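You operate a simulated robot arm through the tools that you are given. There is no shell and no other tool. Be economical: measure what you need, move in short steps, check, and stop when the job is done.

You are at the controls of a simulated robot arm. One attempt, no reset.

Task
Open the middle drawer of the hose bench, put the steel tee with green bands on the green mat on the teal-backed bench away in the drawer bay marked tees, then shut the drawer. Put the white logger that says "65" from the top of the teal-backed bench on top of the steel tube with a black grip and the white logger that says "29" on the lower shelf of the yellow packing bench. Put the 72 dark grey gear ring from the top of the teal-backed bench on the top of the control cabinet and the 62 dark grey gear ring on the front of the wooden board on the crate. Put the green-handled felt dabber on the cream wall desk away on the top of the blue marking bench. Take the steel adapter ring on the cream wall desk and put it away on the steel side table. Put one of the black motor housings from the top of the long yellow-legged bench on the front of the wooden board on the crate. Put the blue steel tray on the lower shelf of the valve stack bench. Open the teal washer basket drawer. Any order will do. Set down upright: white logger, black motor housing.

It is judged by the outcome, as a careful person would: the job done as asked, and still so three seconds after it is handed in. It fails if anything else is knocked over, pushed out of place, dropped, spilled or broken.

Robot
A 7-joint arm with a two-finger parallel gripper on a trunk, on a base that drives. Base frame: it is fixed to the floor where the robot stands at the start and does not move with it; the origin is under the middle of the robot, x ahead of it, y to its left, z up. Lengths are in m, angles in degrees, forces in N, time in s.
With the tool pointing down near the work surface it reaches from about 0.42 to 0.9 m from the robot's upright axis, wherever it stands. Its first joint turns from -17.0 to 126.0 degrees. Places, roughly: black motor housing [-5.75, -1.25, 0.75]; blue steel tray (31x22x10 cm) [-2.1, 4.8, 0.4]; dark grey gear ring [-2.25, 4.5, 0.75]; drawer bay marked Tees [0.7, -0.2, 0.6]; front of the wooden board on the crate [-3.2, 2.9, 0.4]; green-handled felt dabber (4x4x12 cm) [-8.9, 1.1, 1]; lower shelf of the valve stack bench [-1.3, 0.7, 0.2]; lower shelf of the yellow packing bench [-2.7, 4.8, 0.3]; middle drawer of the hose bench [0.8, -0.1, 0.7]; steel adapter ring [-9, 1.25, 1]; steel side table (29x17 cm) [-4.06, 5.48, 0.7]; steel tee with green bands (8x6x3 cm) [-2.2, 4.4, 0.8]; steel tube with a black grip (5x5x8 cm) [-2, 4.8, 0.8]; teal washer basket drawer [-0.8, -3.6, 0.7]; top of the blue marking bench [2.4, 2.9, 0.8]; top of the control cabinet (40x24 cm) [-4, 8.92, 1.44]; white logger [-2.25, 4.5, 0.75]. Payload 1.57 kg.
The TCP is the grasp point between the finger pads, 0.03 m short of the fingertips. In the tool frame z runs along the fingers and y along their closing line. The gripper opens to 0.08 m. The fingers are 0.017 m wide and 0.012 m thick; the gripper's body (0.04 by 0.082 m) begins 0.08 m behind the TCP.
Orientation is told as [roll, pitch, yaw] about the base's x, y, z axes, in that order, counted from this pose: with the fingers straight down and closing along the base's y, the tool's x points along the base's -x, its y along +y and its z along -z.

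Tools
- The arm moves only by the tool play_rows. Its argument "commands" is a list of rows, each a list of 3 entries, a list of its own where there are three numbers: the shift along the base's x, y, z in m, then the turn, a rotation vector about the base's x, y, z in degrees, then the opening, from 0 (shut) to 1 (fully open). In form: [[[tx, ty, tz], [wx, wy, wz], jaw], ...]. A call has 1 to 20 rows; each row is the pose to reach, as a shift and turn from the pose commanded when the call began. Rows are played at 5 a second. More than 0.05 m and 8.6 degrees between two rows, or a gripper value outside its range, and nothing of the call is played. A pose out of reach is approached as far as the arm can. The call stops where the force on the tool passes 40 N (or 10 N more than at its start, if that is more) or the arm is blocked; 0.2 s more then pass. Each finger travels about 0.045 m/s and halts on what it meets, pressing with about 35 N; the grip force reading is that of the motor and also rises with nothing between the fingers. The clock runs only during rows and for 0.2 s after the last one: add rows that repeat a pose to give the fingers time. The reply holds the time, the measured pose of the TCP, the force on the tool along the base axes, the opening and the grip force, in the units named above and with some noise, with the torque about the TCP (base axes, N m) and any sound that the robot's microphone picked up.
- Cameras (640 x 400 px; columns grow to the right, rows downward): "scene" is now at [0.0197, -0.2122, 0.9604]; the picture's right is [0.26, -0.97, 0.00], its down [-0.32, -0.08, -0.94] and it looks along [0.91, 0.24, -0.33] (base axes); focal length 281 px, centre (320, 200). "wrist" rides on the gripper at [0.072, -0.007, -0.122] in the tool frame; the picture's right is [0.09, 1.00, 0.00], its down [-0.84, 0.08, -0.54] and it looks along [-0.54, 0.05, 0.84] (tool axes); focal length 238 px, centre (320, 200). There is no depth. A picture from a camera that has moved, and an enlarged one, comes with that camera's place and axes in the base frame and with its lens. The place of the scene camera against the robot may be out by one fixed shift of up to 0.018 m in any direction.
- grab_frame(camera): a new picture of that camera. The clock stands still meanwhile.
- move_column(by): slides the trunk up (or, below 0, down) by that many m; the arm and the scene camera ride with it, the base frame stays. It gives what a move gives, with no picture.
- roll_base(legs): drives the robot by 1 to 6 legs, each [ahead, left, turn to the left] in m, m and degrees, along the robot's own axes; the way and the turn of a leg run together, so that a leg with both is an arc; at most 1.5 m and 180 degrees a leg. The arm and the cameras ride along, it lands a little off, and it stops where it bumps. It gives what a move gives.
- aim_head(pan, tilt): turns the head with the scene camera to pan (to the left, within 109 degrees either way) and tilt (down, from -29 to 69), counted from straight ahead of the robot. It gives what a move gives.
- zoom(camera, box): a new picture of the part [left, top, right, bottom] of that camera's present view, enlarged. The clock stands still meanwhile.
- job_done(): hands the job in; it is judged then, once.

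Work in short steps. Places have to be worked out from the pictures, the camera data and where the tool is seen: move nearer, look again, correct. Check each grasp and each placing, and mend what went wrong. You have 535 turns and 306 pictures in all, those below and enlarged ones among them. Open the gripper and draw the arm clear of the work before you hand the job in, unless the task says otherwise; then end with one line.

The tools are called by a JSON object that holds its "op" and its "data". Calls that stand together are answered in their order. play_rows: Moves the arm, as the interface text tells. Its arguments: {"type":"object","properties":{"commands":{"type":"array","items":{"type":"array"}}},"required":["commands"]} The other tools are called the same way: move_column (by) slides the trunk up or down; roll_base (legs) drives the base; aim_head (pan, tilt) turns the head that bears the scene camera; grab_frame (camera) takes a picture; zoom (camera, box) takes an enlarged picture of a part of a camera's view; job_done () hands the job in.

At the start:

```text
time: 0.0
ee_pos: [0.5914, -0.0296, 0.878]
ee_rot: [-0.1, 0.0, 0.0]
wrist_force: [-0.9, -0.1, 0.1]
moment: [0.0, -0.01, 0.01]
grip_width: 0.0799
gripper_force: 0.0
trunk travel left (down, up): [-0.3, 0.49]
robot x, y, heading: [-0.0005, 0.001, -0.0]
head pan, tilt: [15.0, 19.1]
```

scene: 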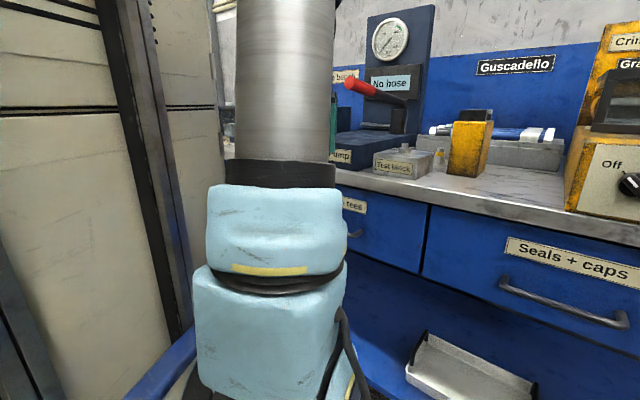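
wrist: 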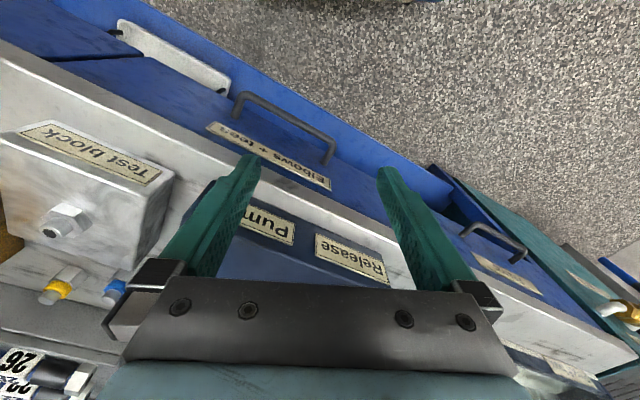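

I'll first look around from the start position to learn the surroundings.

{"op": "aim_head", "data": {"pan": -20, "tilt": 25}}

{"op": "grab_frame", "data": {"camera": "scene"}}

{"op": "aim_head", "data": {"pan": 100, "tilt": 15}}

{"op": "grab_frame", "data": {"camera": "scene"}}

{"op": "aim_head", "data": {"pan": -100, "tilt": 15}}

{"op": "grab_frame", "data": {"camera": "scene"}}

```text
time: 1.0
ee_pos: [0.591, -0.0292, 0.878]
ee_rot: [0.0, 0.0, 0.0]
wrist_force: [1.4, 0.7, 0.4]
moment: [0.0, -0.05, 0.02]
grip_width: 0.0804
gripper_force: 0.0
trunk travel left (down, up): [-0.3, 0.49]
robot x, y, heading: [0.0, 0.0019, -0.2]
head pan, tilt: [-20.0, 25.0]
```

```text
303 pictures are left
camera scene: at [0.0162, -0.2678, 0.9509], right [-0.34, -0.94, 0.0], down [-0.4, 0.14, -0.91], along [0.85, -0.31, -0.42], focal length 281 px, centre (320, 200)
```

scene: 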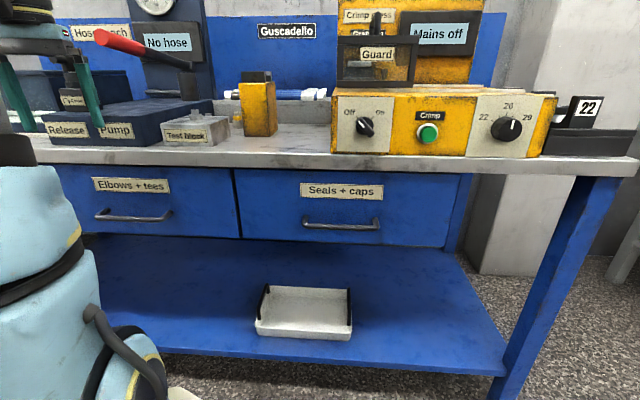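

```text
time: 3.0
ee_pos: [0.5908, -0.0294, 0.8788]
ee_rot: [0.0, -0.1, -0.1]
wrist_force: [0.1, 0.3, 0.0]
moment: [0.0, 0.0, 0.01]
grip_width: 0.08
gripper_force: 0.0
trunk travel left (down, up): [-0.3, 0.49]
robot x, y, heading: [0.0001, -0.0003, -0.1]
head pan, tilt: [100.0, 15.0]
```

```text
302 pictures are left
camera scene: at [-0.0865, -0.1444, 0.9671], right [0.98, 0.17, 0.0], down [0.04, -0.26, -0.97], along [-0.17, 0.95, -0.26], focal length 281 px, centre (320, 200)
```

scene: 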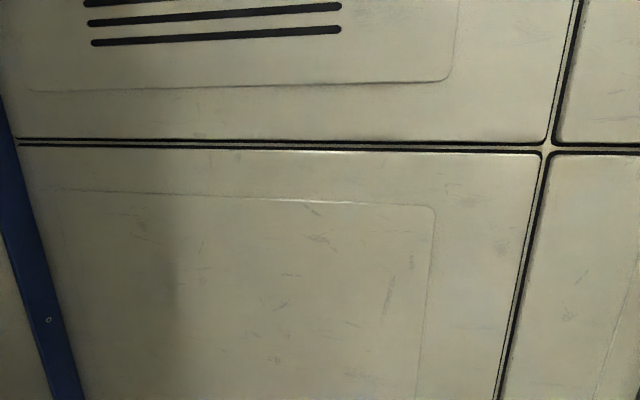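

```text
time: 5.9
ee_pos: [0.5913, -0.0301, 0.8779]
ee_rot: [0.0, 0.0, 0.0]
wrist_force: [0.1, -0.5, -0.1]
moment: [0.0, -0.01, 0.03]
grip_width: 0.08
gripper_force: 0.1
trunk travel left (down, up): [-0.3, 0.49]
robot x, y, heading: [0.0018, 0.001, -0.1]
head pan, tilt: [-100.0, 15.0]
```

```text
301 pictures are left
camera scene: at [-0.0866, -0.3284, 0.9671], right [-0.98, 0.17, 0.0], down [0.04, 0.25, -0.97], along [-0.17, -0.95, -0.26], focal length 281 px, centre (320, 200)
```

scene: 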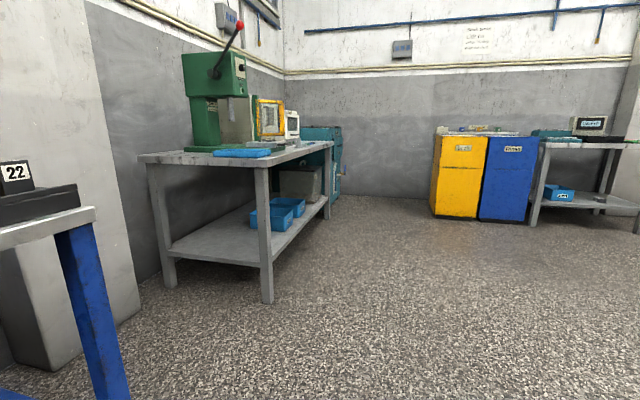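

The middle drawer is "Elbows + tees"; its handle is near [0.615, -0.075, 0.685], with the bench front turned about 22°. I'll check what is behind me before backing up.

{"op": "aim_head", "data": {"pan": 109, "tilt": 40}}

{"op": "grab_frame", "data": {"camera": "scene"}}

{"op": "aim_head", "data": {"pan": -109, "tilt": 40}}

{"op": "grab_frame", "data": {"camera": "scene"}}

```text
time: 9.0
ee_pos: [0.5914, -0.0286, 0.8782]
ee_rot: [0.0, 0.1, 0.0]
wrist_force: [-0.3, -0.2, -0.5]
moment: [0.02, 0.01, -0.01]
grip_width: 0.0801
gripper_force: 0.1
trunk travel left (down, up): [-0.3, 0.49]
robot x, y, heading: [0.0023, 0.0, 0.1]
head pan, tilt: [108.9, 40.0]
```

```text
300 pictures are left
camera scene: at [-0.0978, -0.1559, 0.9275], right [0.95, 0.32, 0.0], down [0.21, -0.61, -0.77], along [-0.25, 0.72, -0.64], focal length 281 px, centre (320, 200)
```

scene: 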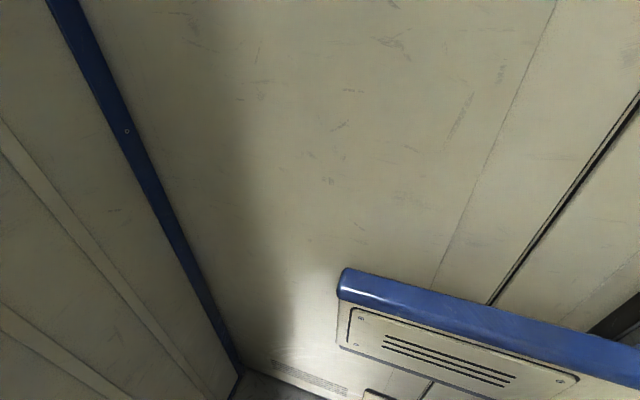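

```text
time: 12.1
ee_pos: [0.5913, -0.0291, 0.8781]
ee_rot: [0.0, -0.1, 0.0]
wrist_force: [1.2, -1.3, 0.2]
moment: [-0.01, 0.01, 0.0]
grip_width: 0.0796
gripper_force: 0.0
trunk travel left (down, up): [-0.3, 0.49]
robot x, y, heading: [-0.0027, -0.001, -0.0]
head pan, tilt: [-108.9, 40.0]
```

```text
299 pictures are left
camera scene: at [-0.0978, -0.3168, 0.9275], right [-0.95, 0.32, 0.0], down [0.21, 0.61, -0.77], along [-0.25, -0.72, -0.64], focal length 281 px, centre (320, 200)
```

scene: 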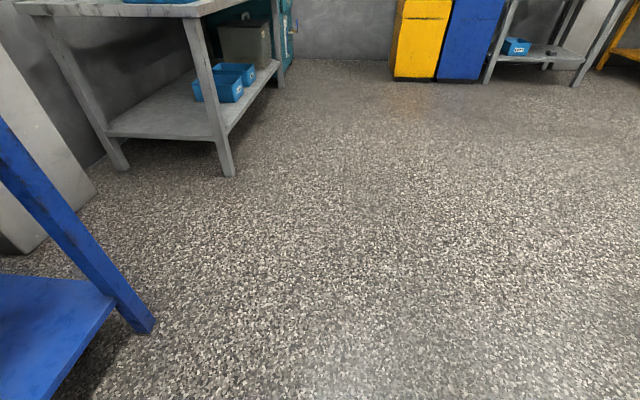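

The cream panel on my left could be my own body or a machine. I'll back up a little to widen the view and tell by parallax.

{"op": "roll_base", "data": {"legs": [[-0.2, 0, 0]]}}

{"op": "aim_head", "data": {"pan": 20, "tilt": 25}}

{"op": "grab_frame", "data": {"camera": "scene"}}

{"op": "aim_head", "data": {"pan": 109, "tilt": 10}}

{"op": "grab_frame", "data": {"camera": "scene"}}

```text
time: 13.7
ee_pos: [0.3897, -0.0276, 0.879]
ee_rot: [-0.1, 0.0, 0.0]
wrist_force: [-0.3, -1.0, 0.8]
moment: [0.02, 0.04, 0.01]
grip_width: 0.0799
gripper_force: 0.0
trunk travel left (down, up): [-0.3, 0.49]
robot x, y, heading: [-0.2021, 0.001, -0.1]
head pan, tilt: [-108.9, 40.0]
```

```text
time: 15.8
ee_pos: [0.3898, -0.0299, 0.8783]
ee_rot: [0.0, 0.0, 0.1]
wrist_force: [0.5, 0.1, 0.5]
moment: [0.01, -0.01, 0.04]
grip_width: 0.0798
gripper_force: 0.0
trunk travel left (down, up): [-0.3, 0.49]
robot x, y, heading: [-0.1963, -0.0003, 0.1]
head pan, tilt: [20.0, 25.0]
```

```text
298 pictures are left
camera scene: at [-0.1834, -0.2051, 0.9508], right [0.34, -0.94, 0.0], down [-0.4, -0.15, -0.91], along [0.85, 0.31, -0.42], focal length 281 px, centre (320, 200)
```

scene: 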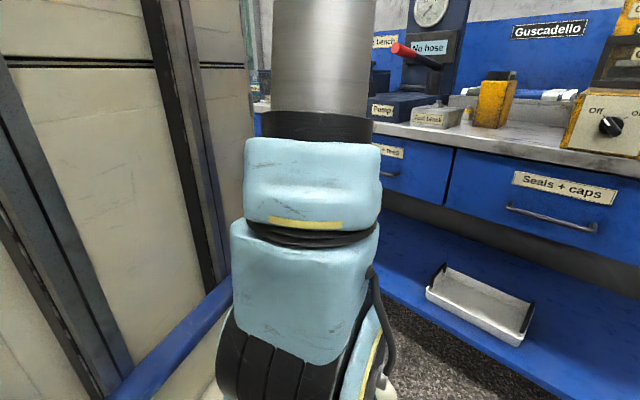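

```text
time: 17.4
ee_pos: [0.3917, -0.0288, 0.8772]
ee_rot: [0.0, 0.1, 0.1]
wrist_force: [-0.2, -0.4, 0.7]
moment: [-0.02, -0.04, -0.02]
grip_width: 0.08
gripper_force: 0.1
trunk travel left (down, up): [-0.3, 0.49]
robot x, y, heading: [-0.2017, -0.0003, 0.1]
head pan, tilt: [108.9, 10.0]
```

```text
297 pictures are left
camera scene: at [-0.3001, -0.1488, 0.9752], right [0.95, 0.32, 0.0], down [0.06, -0.16, -0.98], along [-0.32, 0.93, -0.17], focal length 281 px, centre (320, 200)
```

scene: 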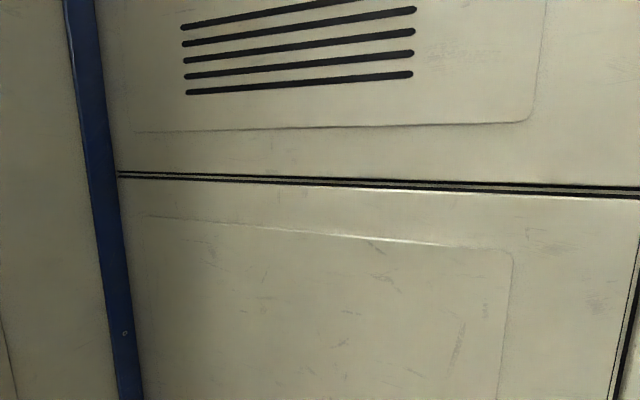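

To settle whether the panel moves with me, I'll back up another 0.15 m and take the identical view.

{"op": "roll_base", "data": {"legs": [[-0.15, 0, 0]]}}

{"op": "grab_frame", "data": {"camera": "scene"}}

```text
time: 18.8
ee_pos: [0.24, -0.0289, 0.8783]
ee_rot: [0.0, 0.0, 0.1]
wrist_force: [-0.1, -0.5, -0.3]
moment: [-0.01, 0.03, 0.02]
grip_width: 0.0798
gripper_force: 0.0
trunk travel left (down, up): [-0.3, 0.49]
robot x, y, heading: [-0.35, -0.002, -0.0]
head pan, tilt: [108.9, 10.0]
```

```text
296 pictures are left
camera scene: at [-0.4502, -0.1492, 0.9752], right [0.95, 0.33, 0.0], down [0.06, -0.16, -0.98], along [-0.32, 0.93, -0.17], focal length 281 px, centre (320, 200)
```

scene: 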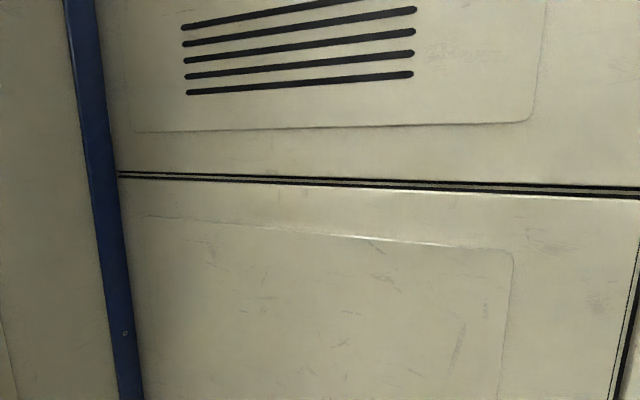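

The view is identical, so the cream panel is my own trunk: I'm blind to the left. I'll face the hose bench squarely (heading about -24°), standing back from the drawer.

{"op": "roll_base", "data": {"legs": [[0.1, 0.28, 0], [0, 0, -24]]}}

{"op": "aim_head", "data": {"pan": 0, "tilt": 25}}

{"op": "grab_frame", "data": {"camera": "scene"}}

{"op": "grab_frame", "data": {"camera": "wrist"}}

```text
time: 22.1
ee_pos: [0.2784, 0.0127, 0.8781]
ee_rot: [0.1, 0.1, -24.0]
wrist_force: [-0.1, -0.4, -0.5]
moment: [0.0, -0.01, 0.01]
grip_width: 0.08
gripper_force: 0.1
trunk travel left (down, up): [-0.3, 0.49]
robot x, y, heading: [-0.2493, 0.2798, -23.8]
head pan, tilt: [108.9, 10.0]
```

```text
time: 23.9
ee_pos: [0.2771, 0.0127, 0.8792]
ee_rot: [0.0, 0.0, -24.0]
wrist_force: [0.1, -0.1, -0.7]
moment: [0.01, 0.0, 0.03]
grip_width: 0.08
gripper_force: 0.2
trunk travel left (down, up): [-0.3, 0.49]
robot x, y, heading: [-0.2473, 0.2781, -23.9]
head pan, tilt: [0.0, 25.0]
```

```text
295 pictures are left
camera scene: at [-0.3231, 0.0584, 0.9509], right [-0.41, -0.91, 0.0], down [-0.39, 0.17, -0.91], along [0.83, -0.37, -0.42], focal length 281 px, centre (320, 200)
```

scene: 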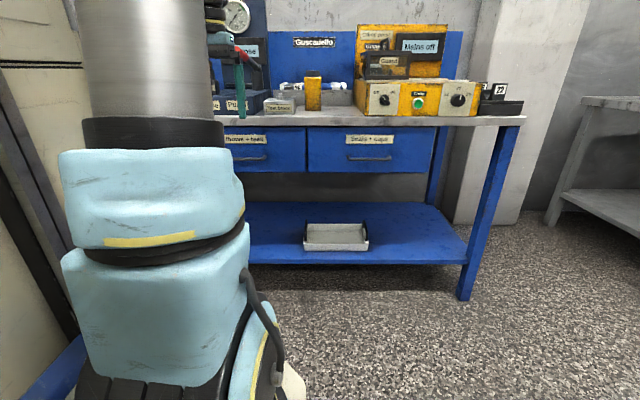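

```text
294 pictures are left
camera wrist: at [0.2089, 0.0353, 1.0011], right [0.32, 0.95, 0.0], down [0.8, -0.27, 0.54], along [0.51, -0.17, -0.84], focal length 238 px, centre (320, 200)
```

wrist: 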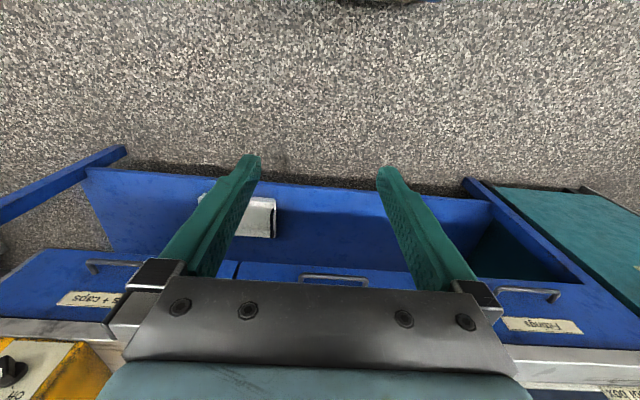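

The bench is square to me now; I estimate the handle bar at about [0.573, -0.058, 0.70]. I'll swing the tool to point horizontally at the drawer with the fingers closing vertically, stopping ~10 cm short.

{"op": "play_rows", "data": {"commands": [[[0.0137, -0.002, -0.0119], [-6.1, -2.34, 4.62], 1], [[0.0274, -0.004, -0.0237], [-12.2, -4.68, 9.24], 1], [[0.0411, -0.006, -0.0356], [-18.3, -7.02, 13.86], 1], [[0.0548, -0.008, -0.0475], [-24.4, -9.36, 18.48], 1], [[0.0685, -0.01, -0.0593], [-30.5, -11.7, 23.1], 1], [[0.0822, -0.012, -0.0712], [-36.6, -14.04, 27.72], 1], [[0.096, -0.014, -0.083], [-42.7, -16.38, 32.34], 1], [[0.1096, -0.016, -0.095], [-48.8, -18.72, 36.96], 1], [[0.1233, -0.018, -0.107], [-54.9, -21.06, 41.58], 1], [[0.137, -0.02, -0.1187], [-61, -23.4, 46.2], 1], [[0.151, -0.022, -0.13], [-67.1, -25.74, 50.82], 1], [[0.1645, -0.024, -0.142], [-73.2, -28.08, 55.44], 1], [[0.178, -0.026, -0.154], [-79.3, -30.42, 60.06], 1], [[0.192, -0.028, -0.166], [-85.4, -32.76, 64.68], 1], [[0.2056, -0.0302, -0.178], [-91.5, -35.1, 69.3], 1]]}}

{"op": "grab_frame", "data": {"camera": "wrist"}}

{"op": "grab_frame", "data": {"camera": "scene"}}

```text
time: 27.1
ee_pos: [0.4835, -0.0179, 0.7006]
ee_rot: [-90.0, 0.1, 66.0]
wrist_force: [-0.3, 0.0, -0.1]
moment: [-0.02, 0.04, -0.01]
grip_width: 0.08
gripper_force: 0.0
trunk travel left (down, up): [-0.3, 0.49]
robot x, y, heading: [-0.2525, 0.2835, -23.8]
head pan, tilt: [0.0, 25.0]
```

```text
293 pictures are left
camera wrist: at [0.3425, -0.0343, 0.7078], right [-0.04, -0.09, -1.0], down [-0.16, 0.98, -0.08], along [0.99, 0.15, -0.05], focal length 238 px, centre (320, 200)
```

wrist: 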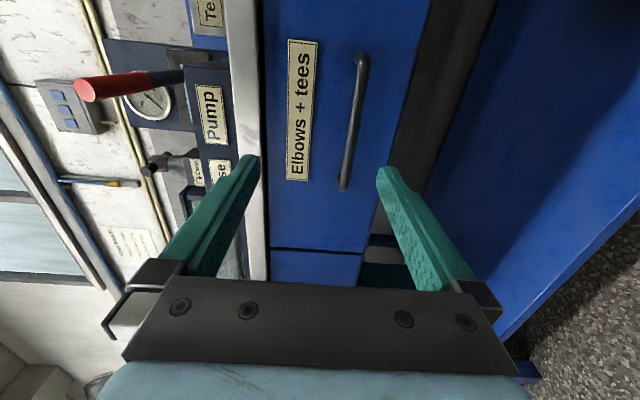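

```text
292 pictures are left
camera scene: at [-0.3231, 0.0584, 0.9509], right [-0.41, -0.91, 0.0], down [-0.39, 0.17, -0.91], along [0.83, -0.37, -0.42], focal length 281 px, centre (320, 200)
```

scene: 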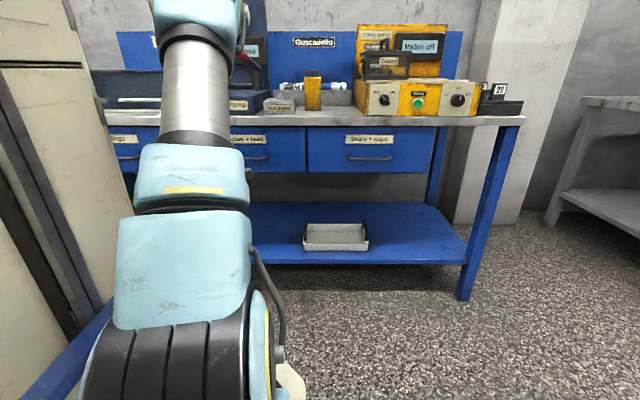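

The handle mid-point triangulates to z≈0.668, ~14 cm ahead of the TCP. I'll lower 33 mm and advance 8 cm, then look again.

{"op": "play_rows", "data": {"commands": [[[0.0, 0, -0.033], [0, 0, 0], 1], [[0.037, -0.016, -0.033], [0, 0, 0], 1], [[0.073, -0.0326, -0.033], [0, 0, 0], 1]]}}

{"op": "grab_frame", "data": {"camera": "wrist"}}

```text
time: 27.9
ee_pos: [0.5567, -0.0506, 0.6673]
ee_rot: [-90.0, 0.1, 66.1]
wrist_force: [0.9, -0.1, 0.0]
moment: [-0.02, 0.0, 0.0]
grip_width: 0.08
gripper_force: 0.1
trunk travel left (down, up): [-0.3, 0.49]
robot x, y, heading: [-0.249, 0.2803, -23.9]
head pan, tilt: [0.0, 25.0]
```

```text
291 pictures are left
camera wrist: at [0.4156, -0.067, 0.6747], right [-0.04, -0.09, -1.0], down [-0.16, 0.98, -0.08], along [0.99, 0.15, -0.05], focal length 238 px, centre (320, 200)
```

wrist: 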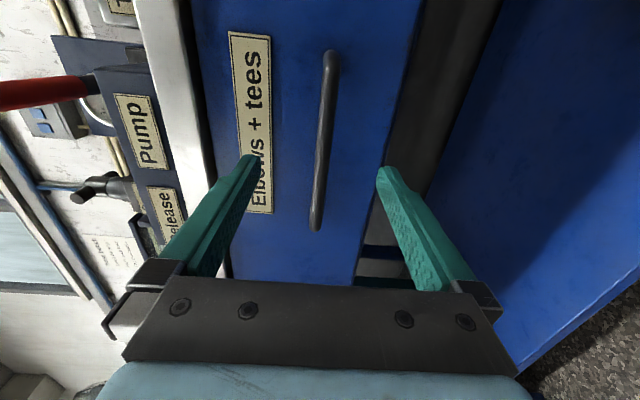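

The bar lies between the fingers, ~66 mm ahead of the TCP. I'll advance 52 mm and close on it.

{"op": "play_rows", "data": {"commands": [[[0.024, -0.0105, 0], [0, 0, 0], 1], [[0.048, -0.0212, 0], [0, 0, 0], 1], [[0.048, -0.0212, 0], [0, 0, 0], 0], [[0.048, -0.0212, 0], [0, 0, 0], 0], [[0.048, -0.0212, 0], [0, 0, 0], 0], [[0.048, -0.0212, 0], [0, 0, 0], 0], [[0.048, -0.0212, 0], [0, 0, 0], 0], [[0.048, -0.0212, 0], [0, 0, 0], 0]]}}

{"op": "grab_frame", "data": {"camera": "wrist"}}

```text
time: 29.7
ee_pos: [0.6046, -0.0713, 0.666]
ee_rot: [-89.9, 0.1, 66.1]
wrist_force: [-0.9, -0.3, -9.3]
moment: [0.05, 0.01, 0.09]
grip_width: 0.0115
gripper_force: 29.2
trunk travel left (down, up): [-0.3, 0.49]
robot x, y, heading: [-0.253, 0.2788, -24.1]
head pan, tilt: [0.0, 25.0]
```

```text
290 pictures are left
camera wrist: at [0.4631, -0.0879, 0.673], right [-0.04, -0.08, -1.0], down [-0.16, 0.98, -0.08], along [0.99, 0.15, -0.05], focal length 238 px, centre (320, 200)
```

wrist: 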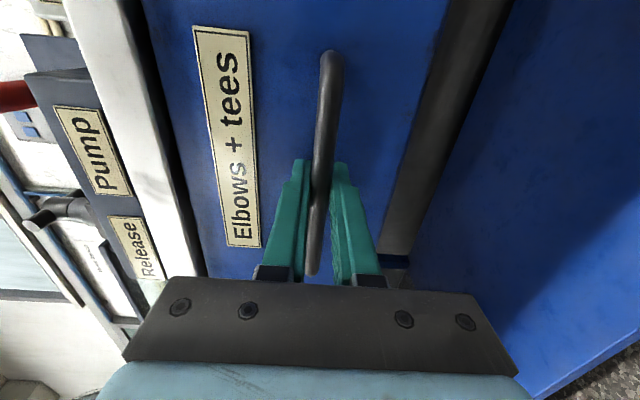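

The handle is gripped (11.5 mm). I'll pull straight out with the arm 25 cm.

{"op": "play_rows", "data": {"commands": [[[-0.0228, 0.0102, 0], [0, 0, 0], 0], [[-0.0457, 0.0204, 0], [0, 0, 0], 0], [[-0.0685, 0.0305, 0], [0, 0, 0], 0], [[-0.0914, 0.0407, 0], [0, 0, 0], 0], [[-0.1142, 0.0509, 0], [0, 0, 0], 0], [[-0.137, 0.0611, 0], [0, 0, 0], 0], [[-0.16, 0.0712, 0], [0, 0, 0], 0], [[-0.1828, 0.0814, 0], [0, 0, 0], 0], [[-0.2056, 0.0916, 0], [0, 0, 0], 0], [[-0.2285, 0.1018, 0], [0, 0, 0], 0]]}}

{"op": "grab_frame", "data": {"camera": "scene"}}

```text
time: 31.9
ee_pos: [0.3758, 0.031, 0.6647]
ee_rot: [-89.8, 0.1, 66.0]
wrist_force: [4.9, 9.5, -31.1]
moment: [0.09, 0.05, 0.68]
grip_width: 0.0118
gripper_force: 28.9
trunk travel left (down, up): [-0.3, 0.49]
robot x, y, heading: [-0.2512, 0.2789, -24.2]
head pan, tilt: [0.0, 25.0]
```

```text
289 pictures are left
camera scene: at [-0.3223, 0.0583, 0.9508], right [-0.41, -0.91, 0.0], down [-0.39, 0.17, -0.91], along [0.83, -0.37, -0.42], focal length 281 px, centre (320, 200)
```

scene: 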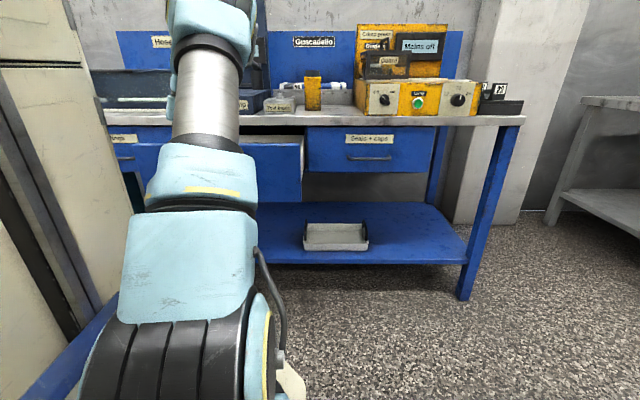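

The drawer is out about 25 cm. I'll release and draw the fingers straight back.

{"op": "play_rows", "data": {"commands": [[[0, 0, 0.002], [0, 0, 0], 0.4], [[0, 0, 0.002], [0, 0, 0], 0.8], [[0, 0, 0.002], [0, 0, 0], 0.8], [[0, 0, 0.002], [0, 0, 0], 0.8], [[-0.03, 0.0134, 0.002], [0, 0, 0], 0.8], [[-0.06, 0.0268, 0.002], [0, 0, 0], 0.8], [[-0.06, 0.0268, 0.05], [0, 0, 0], 0.8], [[-0.06, 0.0268, 0.1], [0, 0, 0], 0.8], [[-0.06, 0.0268, 0.15], [0, 0, 0], 0.8], [[-0.06, 0.0268, 0.2], [0, 0, 0], 0.8], [[-0.06, 0.0268, 0.25], [0, 0, 0], 0.8]]}}

{"op": "grab_frame", "data": {"camera": "wrist"}}

```text
time: 34.5
ee_pos: [0.3064, 0.0116, 0.8963]
ee_rot: [-87.3, 0.4, 61.1]
wrist_force: [-0.2, 0.8, 0.6]
moment: [0.01, -0.04, 0.0]
grip_width: 0.0642
gripper_force: 0.1
out of reach, approached as far as the arm can: row 6, 7, 8, 9
trunk travel left (down, up): [-0.3, 0.49]
robot x, y, heading: [-0.2526, 0.2797, -24.1]
head pan, tilt: [0.0, 25.0]
stopped in row 11: the arm was blocked; the commanded pose is now the measured one
```

```text
288 pictures are left
camera wrist: at [0.1648, 0.0058, 0.91], right [-0.09, -0.06, -0.99], down [-0.07, 1.0, -0.06], along [0.99, 0.07, -0.09], focal length 238 px, centre (320, 200)
```

wrist: 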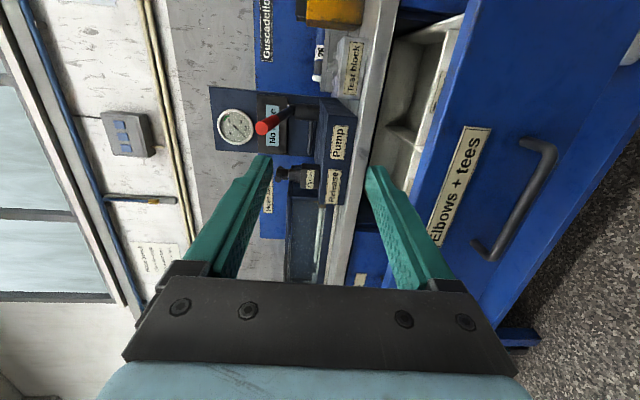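

I was folded to a joint limit. I'll move forward and swing the tool back to pointing down to look into the drawer.

{"op": "play_rows", "data": {"commands": [[[0.037, -0.016, 0.0], [0, 0, 0], 0.8], [[0.073, -0.0326, 0], [0, 0, 0], 0.8], [[0.08, -0.0326, 0.02], [6.1, 2.34, -4.62], 0.8], [[0.08, -0.0326, 0.04], [12.2, 4.68, -9.24], 0.8], [[0.08, -0.0326, 0.05], [18.3, 7.02, -13.86], 0.8], [[0.08, -0.0326, 0.05], [24.4, 9.36, -18.48], 0.8], [[0.08, -0.0326, 0.05], [30.5, 11.7, -23.1], 0.8], [[0.08, -0.0326, 0.05], [36.6, 14.04, -27.72], 0.8], [[0.08, -0.0326, 0.05], [42.7, 16.38, -32.34], 0.8], [[0.08, -0.0326, 0.05], [48.8, 18.72, -36.96], 0.8], [[0.08, -0.0326, 0.05], [54.9, 21.06, -41.58], 0.8], [[0.08, -0.0326, 0.05], [61, 23.4, -46.2], 0.8], [[0.08, -0.0326, 0.05], [67.1, 25.74, -50.82], 0.8], [[0.08, -0.0326, 0.05], [73.2, 28.08, -55.44], 0.8], [[0.08, -0.0326, 0.05], [79.3, 30.42, -60.06], 0.8], [[0.08, -0.0326, 0.05], [85.4, 32.76, -64.68], 0.8], [[0.08, -0.0326, 0.05], [91.5, 35.1, -69.3], 0.8]]}}

{"op": "grab_frame", "data": {"camera": "wrist"}}

```text
time: 38.1
ee_pos: [0.3863, -0.0106, 0.9503]
ee_rot: [2.2, 3.9, -23.6]
wrist_force: [0.6, -0.2, -0.2]
moment: [0.01, 0.03, -0.02]
grip_width: 0.0642
gripper_force: 0.0
trunk travel left (down, up): [-0.3, 0.49]
robot x, y, heading: [-0.2497, 0.2803, -24.1]
head pan, tilt: [0.0, 25.0]
```

```text
287 pictures are left
camera wrist: at [0.3244, 0.0044, 1.0776], right [0.32, 0.95, 0.04], down [0.82, -0.3, 0.49], along [0.47, -0.12, -0.87], focal length 238 px, centre (320, 200)
```

wrist: 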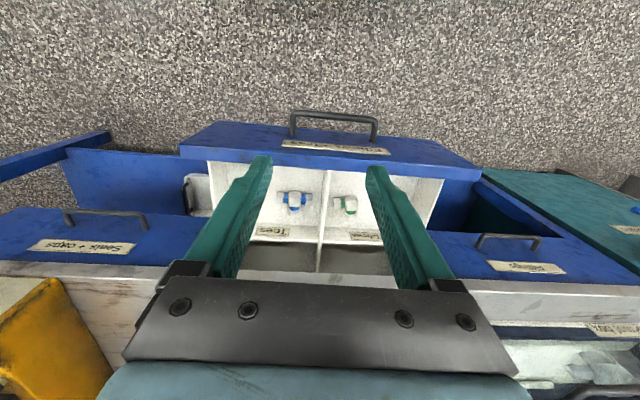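

I'll zoom into the drawer bays to read the labels.

{"op": "zoom", "data": {"camera": "wrist", "box": [200, 140, 460, 290]}}

```text
2.46 times, centred on (330, 215) of wrist
camera zoom: at [0.3244, 0.0044, 1.0776], right [0.32, 0.95, 0.04], down [0.82, -0.3, 0.49], along [0.47, -0.12, -0.87], focal length 587 px, centre (295, 163)
```

zoom: 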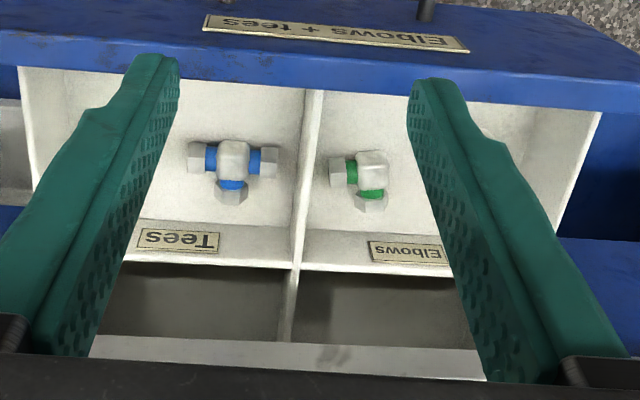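

The front bay on the right (labelled "Tees", with the blue-banded tee) is the target, around [0.566, -0.118]. I'll back away and turn toward the teal washer to open its drawer next.

{"op": "roll_base", "data": {"legs": [[-0.35, 0, 0], [0, 0, -88]]}}

{"op": "aim_head", "data": {"pan": 0, "tilt": 15}}

{"op": "grab_frame", "data": {"camera": "scene"}}

{"op": "aim_head", "data": {"pan": -80, "tilt": 15}}

{"op": "grab_frame", "data": {"camera": "scene"}}

```text
time: 44.2
ee_pos: [-0.8478, -0.2214, 0.9495]
ee_rot: [2.1, 3.9, -112.2]
wrist_force: [-0.2, 0.1, 0.4]
moment: [0.0, -0.01, 0.03]
grip_width: 0.0641
gripper_force: 0.0
trunk travel left (down, up): [-0.3, 0.49]
robot x, y, heading: [-0.5734, 0.4235, -112.7]
head pan, tilt: [0.0, 25.0]
```

```text
time: 44.9
ee_pos: [-0.847, -0.2206, 0.9501]
ee_rot: [2.1, 4.0, -112.3]
wrist_force: [-0.1, 0.0, 0.0]
moment: [-0.03, 0.0, 0.06]
grip_width: 0.0642
gripper_force: 0.2
trunk travel left (down, up): [-0.3, 0.49]
robot x, y, heading: [-0.5729, 0.4236, -112.9]
head pan, tilt: [0.0, 15.0]
```

```text
285 pictures are left
camera scene: at [-0.7804, 0.4924, 0.967], right [-0.92, 0.38, 0.0], down [0.1, 0.24, -0.97], along [-0.37, -0.89, -0.26], focal length 281 px, centre (320, 200)
```

scene: 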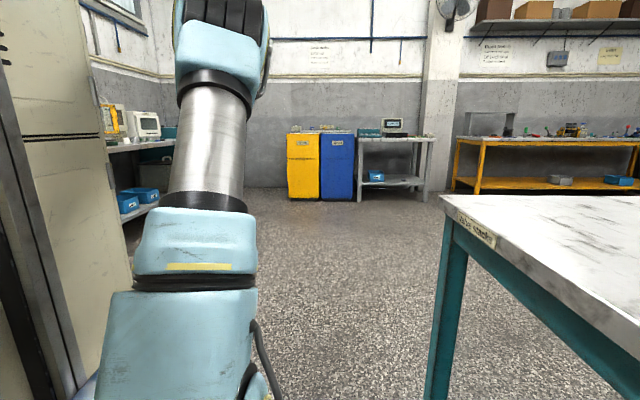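

```text
time: 46.4
ee_pos: [-0.8457, -0.2214, 0.9487]
ee_rot: [2.1, 3.9, -112.1]
wrist_force: [0.9, 0.0, 1.0]
moment: [-0.01, -0.01, 0.02]
grip_width: 0.0639
gripper_force: 0.0
trunk travel left (down, up): [-0.3, 0.49]
robot x, y, heading: [-0.5742, 0.4188, -112.5]
head pan, tilt: [-80.0, 15.0]
```

```text
284 pictures are left
camera scene: at [-0.8357, 0.5989, 0.9671], right [0.22, 0.98, 0.0], down [0.25, -0.06, -0.97], along [-0.94, 0.21, -0.26], focal length 281 px, centre (320, 200)
```

scene: 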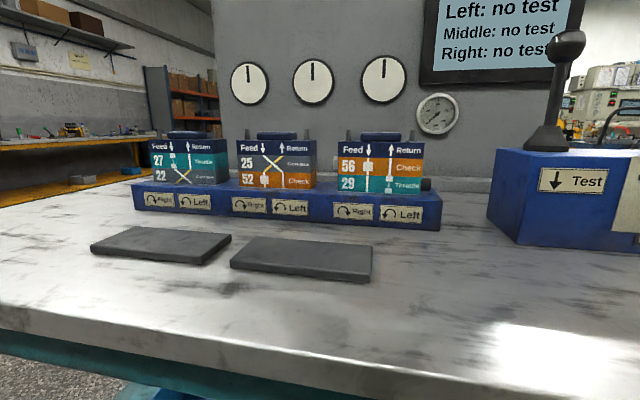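

The valve stack bench is close on my right. I'll shift slightly left and drive ahead about 2.2 m toward the washer area.

{"op": "roll_base", "data": {"legs": [[0, 0.12, 0], [1.2, 0, 0], [1.0, -0.2, 0]]}}

{"op": "aim_head", "data": {"pan": 0, "tilt": 20}}

{"op": "grab_frame", "data": {"camera": "scene"}}

{"op": "grab_frame", "data": {"camera": "wrist"}}

```text
time: 58.2
ee_pos: [-1.7755, -2.2085, 0.9508]
ee_rot: [2.0, 3.9, -112.7]
wrist_force: [0.3, 0.8, -0.1]
moment: [-0.02, -0.02, 0.0]
grip_width: 0.0641
gripper_force: 0.2
trunk travel left (down, up): [-0.3, 0.49]
robot x, y, heading: [-1.5008, -1.5673, -113.1]
head pan, tilt: [-80.0, 15.0]
```

```text
time: 59.7
ee_pos: [-1.7757, -2.2089, 0.9505]
ee_rot: [2.1, 3.9, -112.6]
wrist_force: [-0.6, 0.3, 0.2]
moment: [-0.01, 0.03, 0.01]
grip_width: 0.0641
gripper_force: 0.1
trunk travel left (down, up): [-0.3, 0.49]
robot x, y, heading: [-1.4951, -1.5653, -113.1]
head pan, tilt: [0.0, 20.0]
```

```text
283 pictures are left
camera scene: at [-1.7034, -1.4948, 0.9589], right [-0.92, 0.39, 0.0], down [0.13, 0.31, -0.94], along [-0.37, -0.86, -0.34], focal length 281 px, centre (320, 200)
```

scene: 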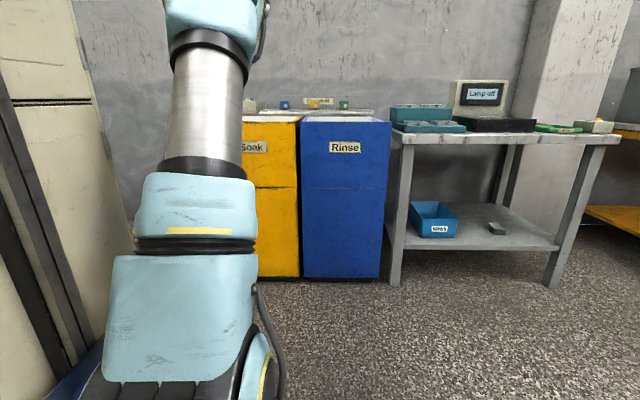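

```text
282 pictures are left
camera wrist: at [-1.7615, -2.1464, 1.0772], right [0.95, -0.3, 0.04], down [-0.28, -0.83, 0.49], along [-0.11, -0.48, -0.87], focal length 238 px, centre (320, 200)
```

wrist: 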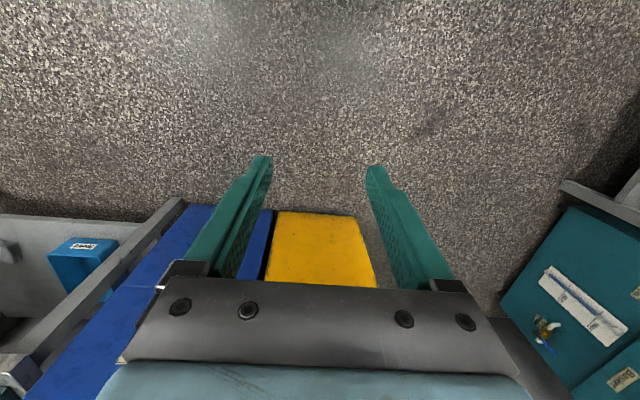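

The washer is to my left. I'll turn left 40° to face it.

{"op": "roll_base", "data": {"legs": [[0, 0, 50]]}}

{"op": "grab_frame", "data": {"camera": "scene"}}

{"op": "grab_frame", "data": {"camera": "wrist"}}

```text
time: 62.4
ee_pos: [-1.1858, -2.1944, 0.9497]
ee_rot: [2.1, 3.9, -62.8]
wrist_force: [0.0, 0.1, -0.2]
moment: [0.03, 0.02, 0.02]
grip_width: 0.0638
gripper_force: 0.1
trunk travel left (down, up): [-0.3, 0.49]
robot x, y, heading: [-1.4948, -1.5655, -63.0]
head pan, tilt: [0.0, 20.0]
```

```text
281 pictures are left
camera scene: at [-1.6858, -1.688, 0.9589], right [-0.89, -0.45, 0.0], down [-0.15, 0.31, -0.94], along [0.42, -0.84, -0.34], focal length 281 px, centre (320, 200)
```

scene: 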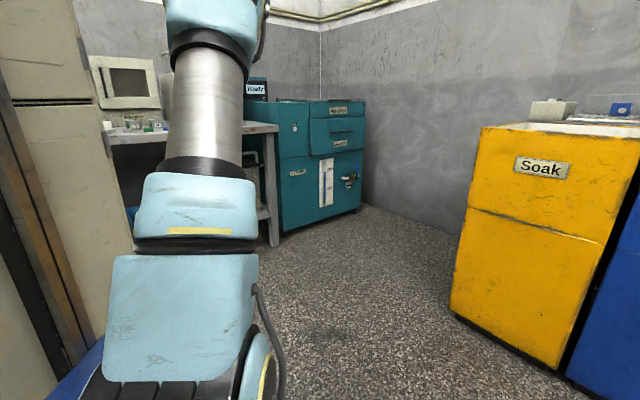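

```text
280 pictures are left
camera wrist: at [-1.2248, -2.1435, 1.0772], right [0.84, 0.53, 0.04], down [0.45, -0.75, 0.49], along [0.29, -0.39, -0.87], focal length 238 px, centre (320, 200)
```

wrist: 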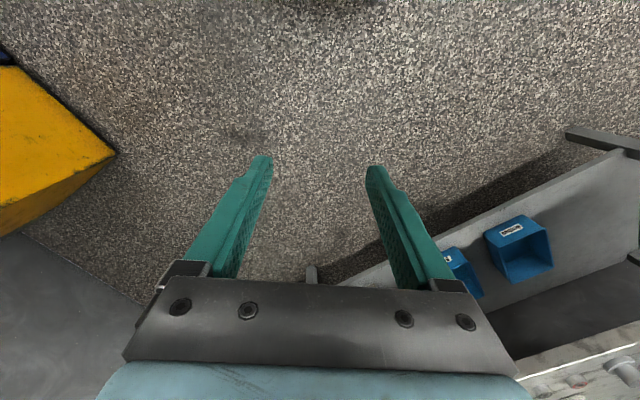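

The washer front with its drawers is visible; I'll zoom to read the labels.

{"op": "zoom", "data": {"camera": "scene", "box": [230, 70, 390, 250]}}

```text
2.22 times, centred on (310, 160) of scene
camera zoom: at [-1.6858, -1.688, 0.9589], right [-0.89, -0.45, 0.0], down [-0.15, 0.31, -0.94], along [0.42, -0.84, -0.34], focal length 624 px, centre (342, 289)
```

zoom: 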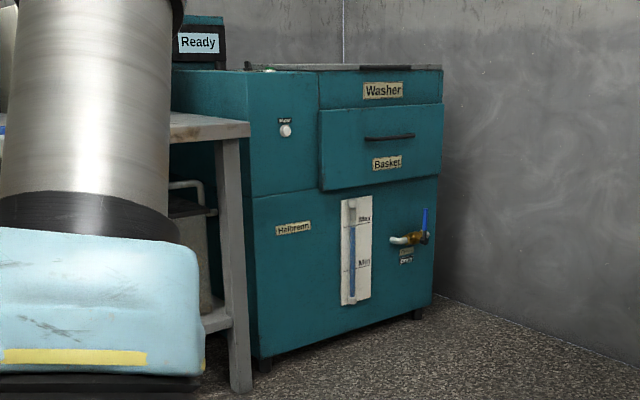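

The "Basket" drawer handle is near [-0.88, -3.65, 0.73], the front facing like the hose bench (heading -24°). The soak cabinet limits room, so I'll stand around [-1.02, -2.78] with heading -104° and pull sideways; first half of the way now.

{"op": "roll_base", "data": {"legs": [[0, 0, -41], [0.6, 0.5, 0]]}}

{"op": "aim_head", "data": {"pan": 15, "tilt": 25}}

{"op": "grab_frame", "data": {"camera": "scene"}}

{"op": "grab_frame", "data": {"camera": "wrist"}}

```text
time: 68.5
ee_pos: [-1.334, -2.9573, 0.9502]
ee_rot: [2.1, 3.9, -103.8]
wrist_force: [0.3, -0.7, -1.0]
moment: [0.0, -0.01, 0.02]
grip_width: 0.064
gripper_force: 0.0
trunk travel left (down, up): [-0.3, 0.49]
robot x, y, heading: [-1.1574, -2.2792, -104.2]
head pan, tilt: [0.0, 20.0]
```

```text
time: 69.3
ee_pos: [-1.3354, -2.9574, 0.9505]
ee_rot: [2.0, 3.9, -103.9]
wrist_force: [-0.2, -0.3, -0.5]
moment: [-0.03, -0.01, 0.03]
grip_width: 0.0641
gripper_force: 0.1
trunk travel left (down, up): [-0.3, 0.49]
robot x, y, heading: [-1.1549, -2.2755, -104.0]
head pan, tilt: [15.0, 25.0]
```

```text
278 pictures are left
camera scene: at [-1.3495, -2.244, 0.9509], right [-1.0, -0.01, 0.0], down [-0.01, 0.42, -0.91], along [0.01, -0.91, -0.42], focal length 281 px, centre (320, 200)
```

scene: 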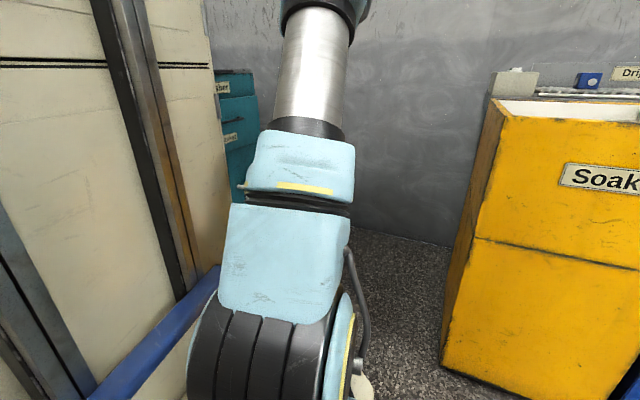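

```text
277 pictures are left
camera wrist: at [-1.331, -2.8933, 1.0773], right [0.99, -0.15, 0.04], down [-0.15, -0.86, 0.49], along [-0.04, -0.49, -0.87], focal length 238 px, centre (320, 200)
```

wrist: 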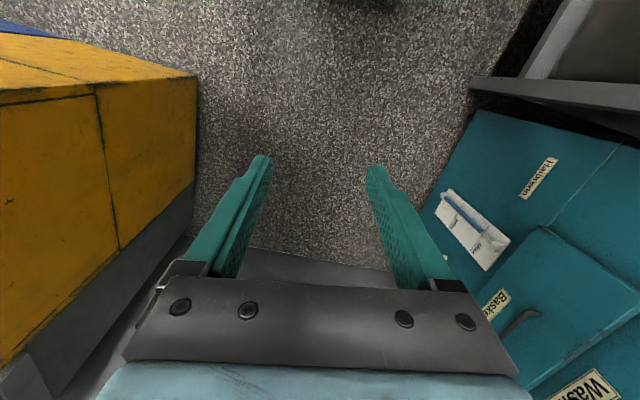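

Triangulation now gives the handle near [-0.945, -3.475, 0.75]. I'll drive to [-1.07, -2.65].

{"op": "roll_base", "data": {"legs": [[0.337, 0.173, 0]]}}

{"op": "grab_frame", "data": {"camera": "wrist"}}

```text
time: 71.7
ee_pos: [-1.2512, -3.3266, 0.9499]
ee_rot: [2.1, 4.0, -104.0]
wrist_force: [0.0, -0.3, 0.2]
moment: [0.01, 0.02, 0.0]
grip_width: 0.064
gripper_force: 0.0
trunk travel left (down, up): [-0.3, 0.49]
robot x, y, heading: [-1.0757, -2.646, -104.4]
head pan, tilt: [15.0, 25.0]
```

```text
276 pictures are left
camera wrist: at [-1.2472, -3.2624, 1.0773], right [0.99, -0.15, 0.04], down [-0.15, -0.86, 0.49], along [-0.04, -0.49, -0.87], focal length 238 px, centre (320, 200)
```

wrist: 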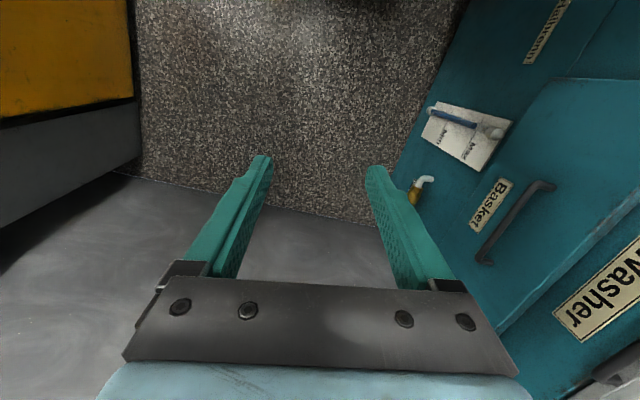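

The handle looks nearer z≈0.69–0.7 and a bit farther. I'll first swing the tool horizontal toward the drawer front (fingers closing vertically), well short of it.

{"op": "play_rows", "data": {"commands": [[[0.011, -0.008, -0.01], [-2.7, -7.7, -0.7], 0.8], [[0.021, -0.015, -0.02], [-5.3, -15.5, -1.4], 0.8], [[0.032, -0.023, -0.03], [-8, -23.2, -2.1], 0.8], [[0.042, -0.031, -0.04], [-10.7, -31, -2.8], 0.8], [[0.053, -0.038, -0.05], [-13.3, -38.7, -3.5], 0.8], [[0.063, -0.046, -0.06], [-16, -46.5, -4.3], 0.8], [[0.074, -0.054, -0.07], [-18.6, -54.2, -5], 0.8], [[0.084, -0.061, -0.08], [-21.3, -62, -5.7], 0.8], [[0.095, -0.069, -0.09], [-24, -69.7, -6.4], 0.8], [[0.105, -0.077, -0.1], [-26.6, -77.5, -7.1], 0.8], [[0.1158, -0.0844, -0.1], [-29.3, -85.2, -7.8], 0.8]]}}

{"op": "grab_frame", "data": {"camera": "wrist"}}

```text
time: 74.1
ee_pos: [-1.1345, -3.4109, 0.8511]
ee_rot: [92.2, -0.1, -110.0]
wrist_force: [0.5, 0.7, 0.8]
moment: [0.01, 0.01, -0.02]
grip_width: 0.0639
gripper_force: 0.1
trunk travel left (down, up): [-0.3, 0.49]
robot x, y, heading: [-1.0728, -2.649, -104.5]
head pan, tilt: [15.0, 25.0]
```

```text
275 pictures are left
camera wrist: at [-1.2257, -3.3021, 0.8399], right [0.0, 0.1, 0.99], down [-0.8, -0.6, 0.06], along [0.6, -0.79, 0.08], focal length 238 px, centre (320, 200)
```

wrist: 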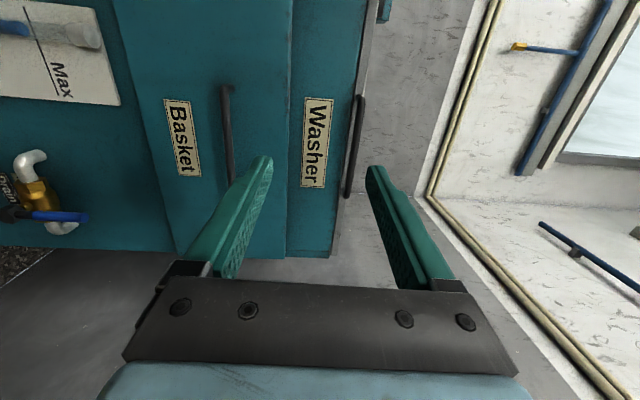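

The handle resolves to about [-0.884, -3.615, 0.698]. I'll drive a bit closer so the pull stays within reach, and re-measure.

{"op": "roll_base", "data": {"legs": [[0.104, 0.099, 0]]}}

{"op": "play_rows", "data": {"commands": [[[0, 0, -0.05], [0.8, 1, -1.3], 0.8], [[0, 0, -0.1], [1.6, 2, -2.6], 0.8], [[0, 0, -0.153], [2, 2.2, -3.8], 0.8]]}}

{"op": "grab_frame", "data": {"camera": "wrist"}}

```text
time: 75.4
ee_pos: [-1.0665, -3.5365, 0.8496]
ee_rot: [92.1, 0.1, -110.0]
wrist_force: [0.7, 0.5, -0.1]
moment: [-0.02, -0.01, 0.01]
grip_width: 0.0642
gripper_force: 0.1
trunk travel left (down, up): [-0.3, 0.49]
robot x, y, heading: [-1.0025, -2.7753, -104.3]
head pan, tilt: [15.0, 25.0]
```

```text
refused: row 3 steps farther than a row can; nothing moved
```

```text
274 pictures are left
camera wrist: at [-1.1563, -3.4277, 0.8398], right [0.0, 0.1, 0.99], down [-0.8, -0.6, 0.06], along [0.6, -0.79, 0.08], focal length 238 px, centre (320, 200)
```

wrist: 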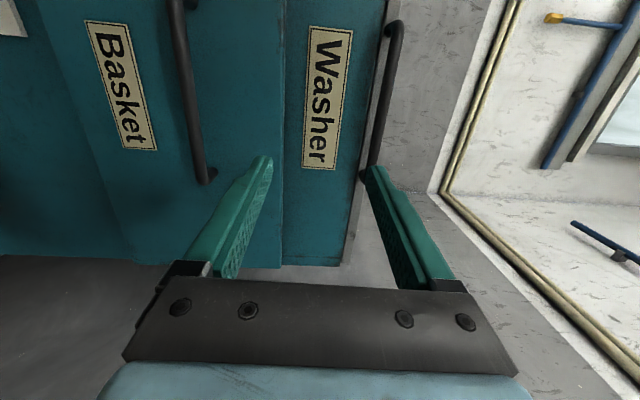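

I'll lower to z≈0.697, correct the small tilt, and look again.

{"op": "play_rows", "data": {"commands": [[[0, 0, -0.04], [0.2, 0.5, -1], 0.8], [[0, 0, -0.08], [0.4, 1, -2], 0.8], [[0, 0, -0.12], [0.6, 1.5, -3], 0.8], [[0.02, -0.009, -0.153], [0.7, 1.9, -4], 0.8], [[0.055, -0.0245, -0.153], [0.7, 1.9, -4], 0.8], [[0.073, -0.0326, -0.153], [0.7, 1.9, -4], 0.8]]}}

{"op": "grab_frame", "data": {"camera": "wrist"}}

```text
time: 76.8
ee_pos: [-0.993, -3.5692, 0.6962]
ee_rot: [90.1, -0.2, -114.1]
wrist_force: [0.2, 0.3, 0.1]
moment: [0.01, 0.0, 0.03]
grip_width: 0.0641
gripper_force: 0.0
trunk travel left (down, up): [-0.3, 0.49]
robot x, y, heading: [-1.0033, -2.777, -104.3]
head pan, tilt: [15.0, 25.0]
```

```text
273 pictures are left
camera wrist: at [-1.0754, -3.4541, 0.69], right [0.04, 0.09, 1.0], down [-0.84, -0.54, 0.08], along [0.55, -0.84, 0.05], focal length 238 px, centre (320, 200)
```

wrist: 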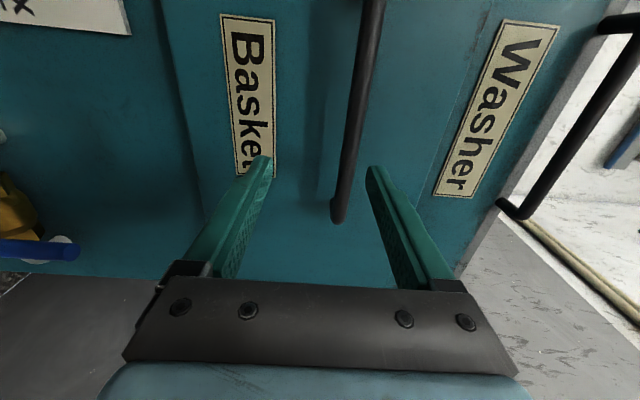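

The bar is at z≈0.721, ~68 mm ahead. I'll raise 24 mm, advance 55 mm and close.

{"op": "play_rows", "data": {"commands": [[[0, 0, 0.024], [0, 0, 0], 0.8], [[0.025, -0.0112, 0.024], [0, 0, 0], 0.8], [[0.0503, -0.0224, 0.024], [0, 0, 0], 0.8], [[0.0503, -0.0224, 0.024], [0, 0, 0], 0], [[0.0503, -0.0224, 0.024], [0, 0, 0], 0], [[0.0503, -0.0224, 0.024], [0, 0, 0], 0], [[0.0503, -0.0224, 0.024], [0, 0, 0], 0], [[0.0503, -0.0224, 0.024], [0, 0, 0], 0], [[0.0503, -0.0224, 0.024], [0, 0, 0], 0]]}}

{"op": "grab_frame", "data": {"camera": "wrist"}}

```text
time: 78.8
ee_pos: [-0.9415, -3.5908, 0.7197]
ee_rot: [90.1, -0.2, -114.0]
wrist_force: [2.2, -0.7, -3.2]
moment: [0.07, -0.02, -0.13]
grip_width: 0.0138
gripper_force: 30.0
trunk travel left (down, up): [-0.3, 0.49]
robot x, y, heading: [-1.0028, -2.7733, -104.4]
head pan, tilt: [15.0, 25.0]
```

```text
272 pictures are left
camera wrist: at [-1.0243, -3.4763, 0.714], right [0.04, 0.09, 1.0], down [-0.84, -0.54, 0.08], along [0.55, -0.83, 0.05], focal length 238 px, centre (320, 200)
```

wrist: 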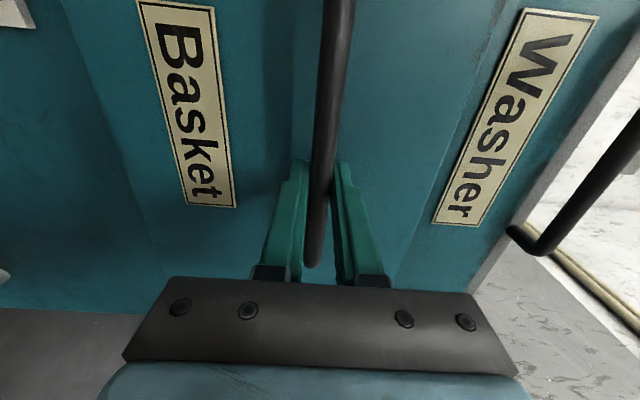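

Gripped at 13.8 mm. I'll pull the basket drawer out along its axis.

{"op": "play_rows", "data": {"commands": [[[-0.0228, 0.0102, 0], [0, 0, 0], 0], [[-0.0457, 0.0204, 0], [0, 0, 0], 0], [[-0.0685, 0.0305, 0], [0, 0, 0], 0], [[-0.0914, 0.0407, 0], [0, 0, 0], 0], [[-0.1142, 0.0509, 0], [0, 0, 0], 0], [[-0.137, 0.0611, 0], [0, 0, 0], 0], [[-0.16, 0.0712, 0], [0, 0, 0], 0], [[-0.1828, 0.0814, 0], [0, 0, 0], 0], [[-0.2056, 0.0916, 0], [0, 0, 0], 0], [[-0.2285, 0.1018, 0], [0, 0, 0], 0], [[-0.2513, 0.112, 0], [0, 0, 0], 0], [[-0.2741, 0.1221, 0], [0, 0, 0], 0]]}}

{"op": "grab_frame", "data": {"camera": "wrist"}}

```text
time: 81.4
ee_pos: [-1.2168, -3.4704, 0.7206]
ee_rot: [90.0, 0.0, -114.0]
wrist_force: [7.9, 18.7, -26.0]
moment: [0.18, 0.1, -0.31]
grip_width: 0.0138
gripper_force: 30.2
trunk travel left (down, up): [-0.3, 0.49]
robot x, y, heading: [-1.0014, -2.7732, -104.2]
head pan, tilt: [15.0, 25.0]
```

```text
271 pictures are left
camera wrist: at [-1.2996, -3.355, 0.7142], right [0.04, 0.09, 1.0], down [-0.84, -0.54, 0.08], along [0.55, -0.84, 0.05], focal length 238 px, centre (320, 200)
```

wrist: 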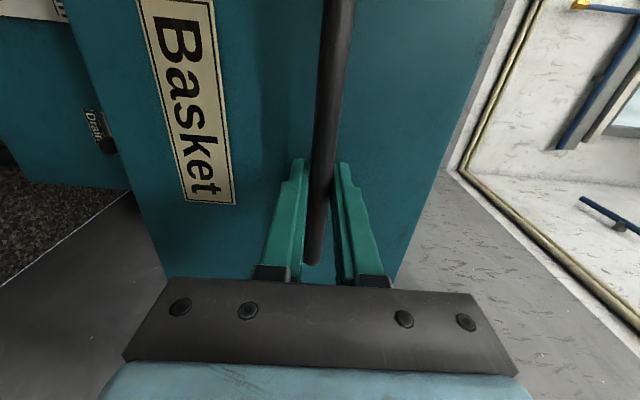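

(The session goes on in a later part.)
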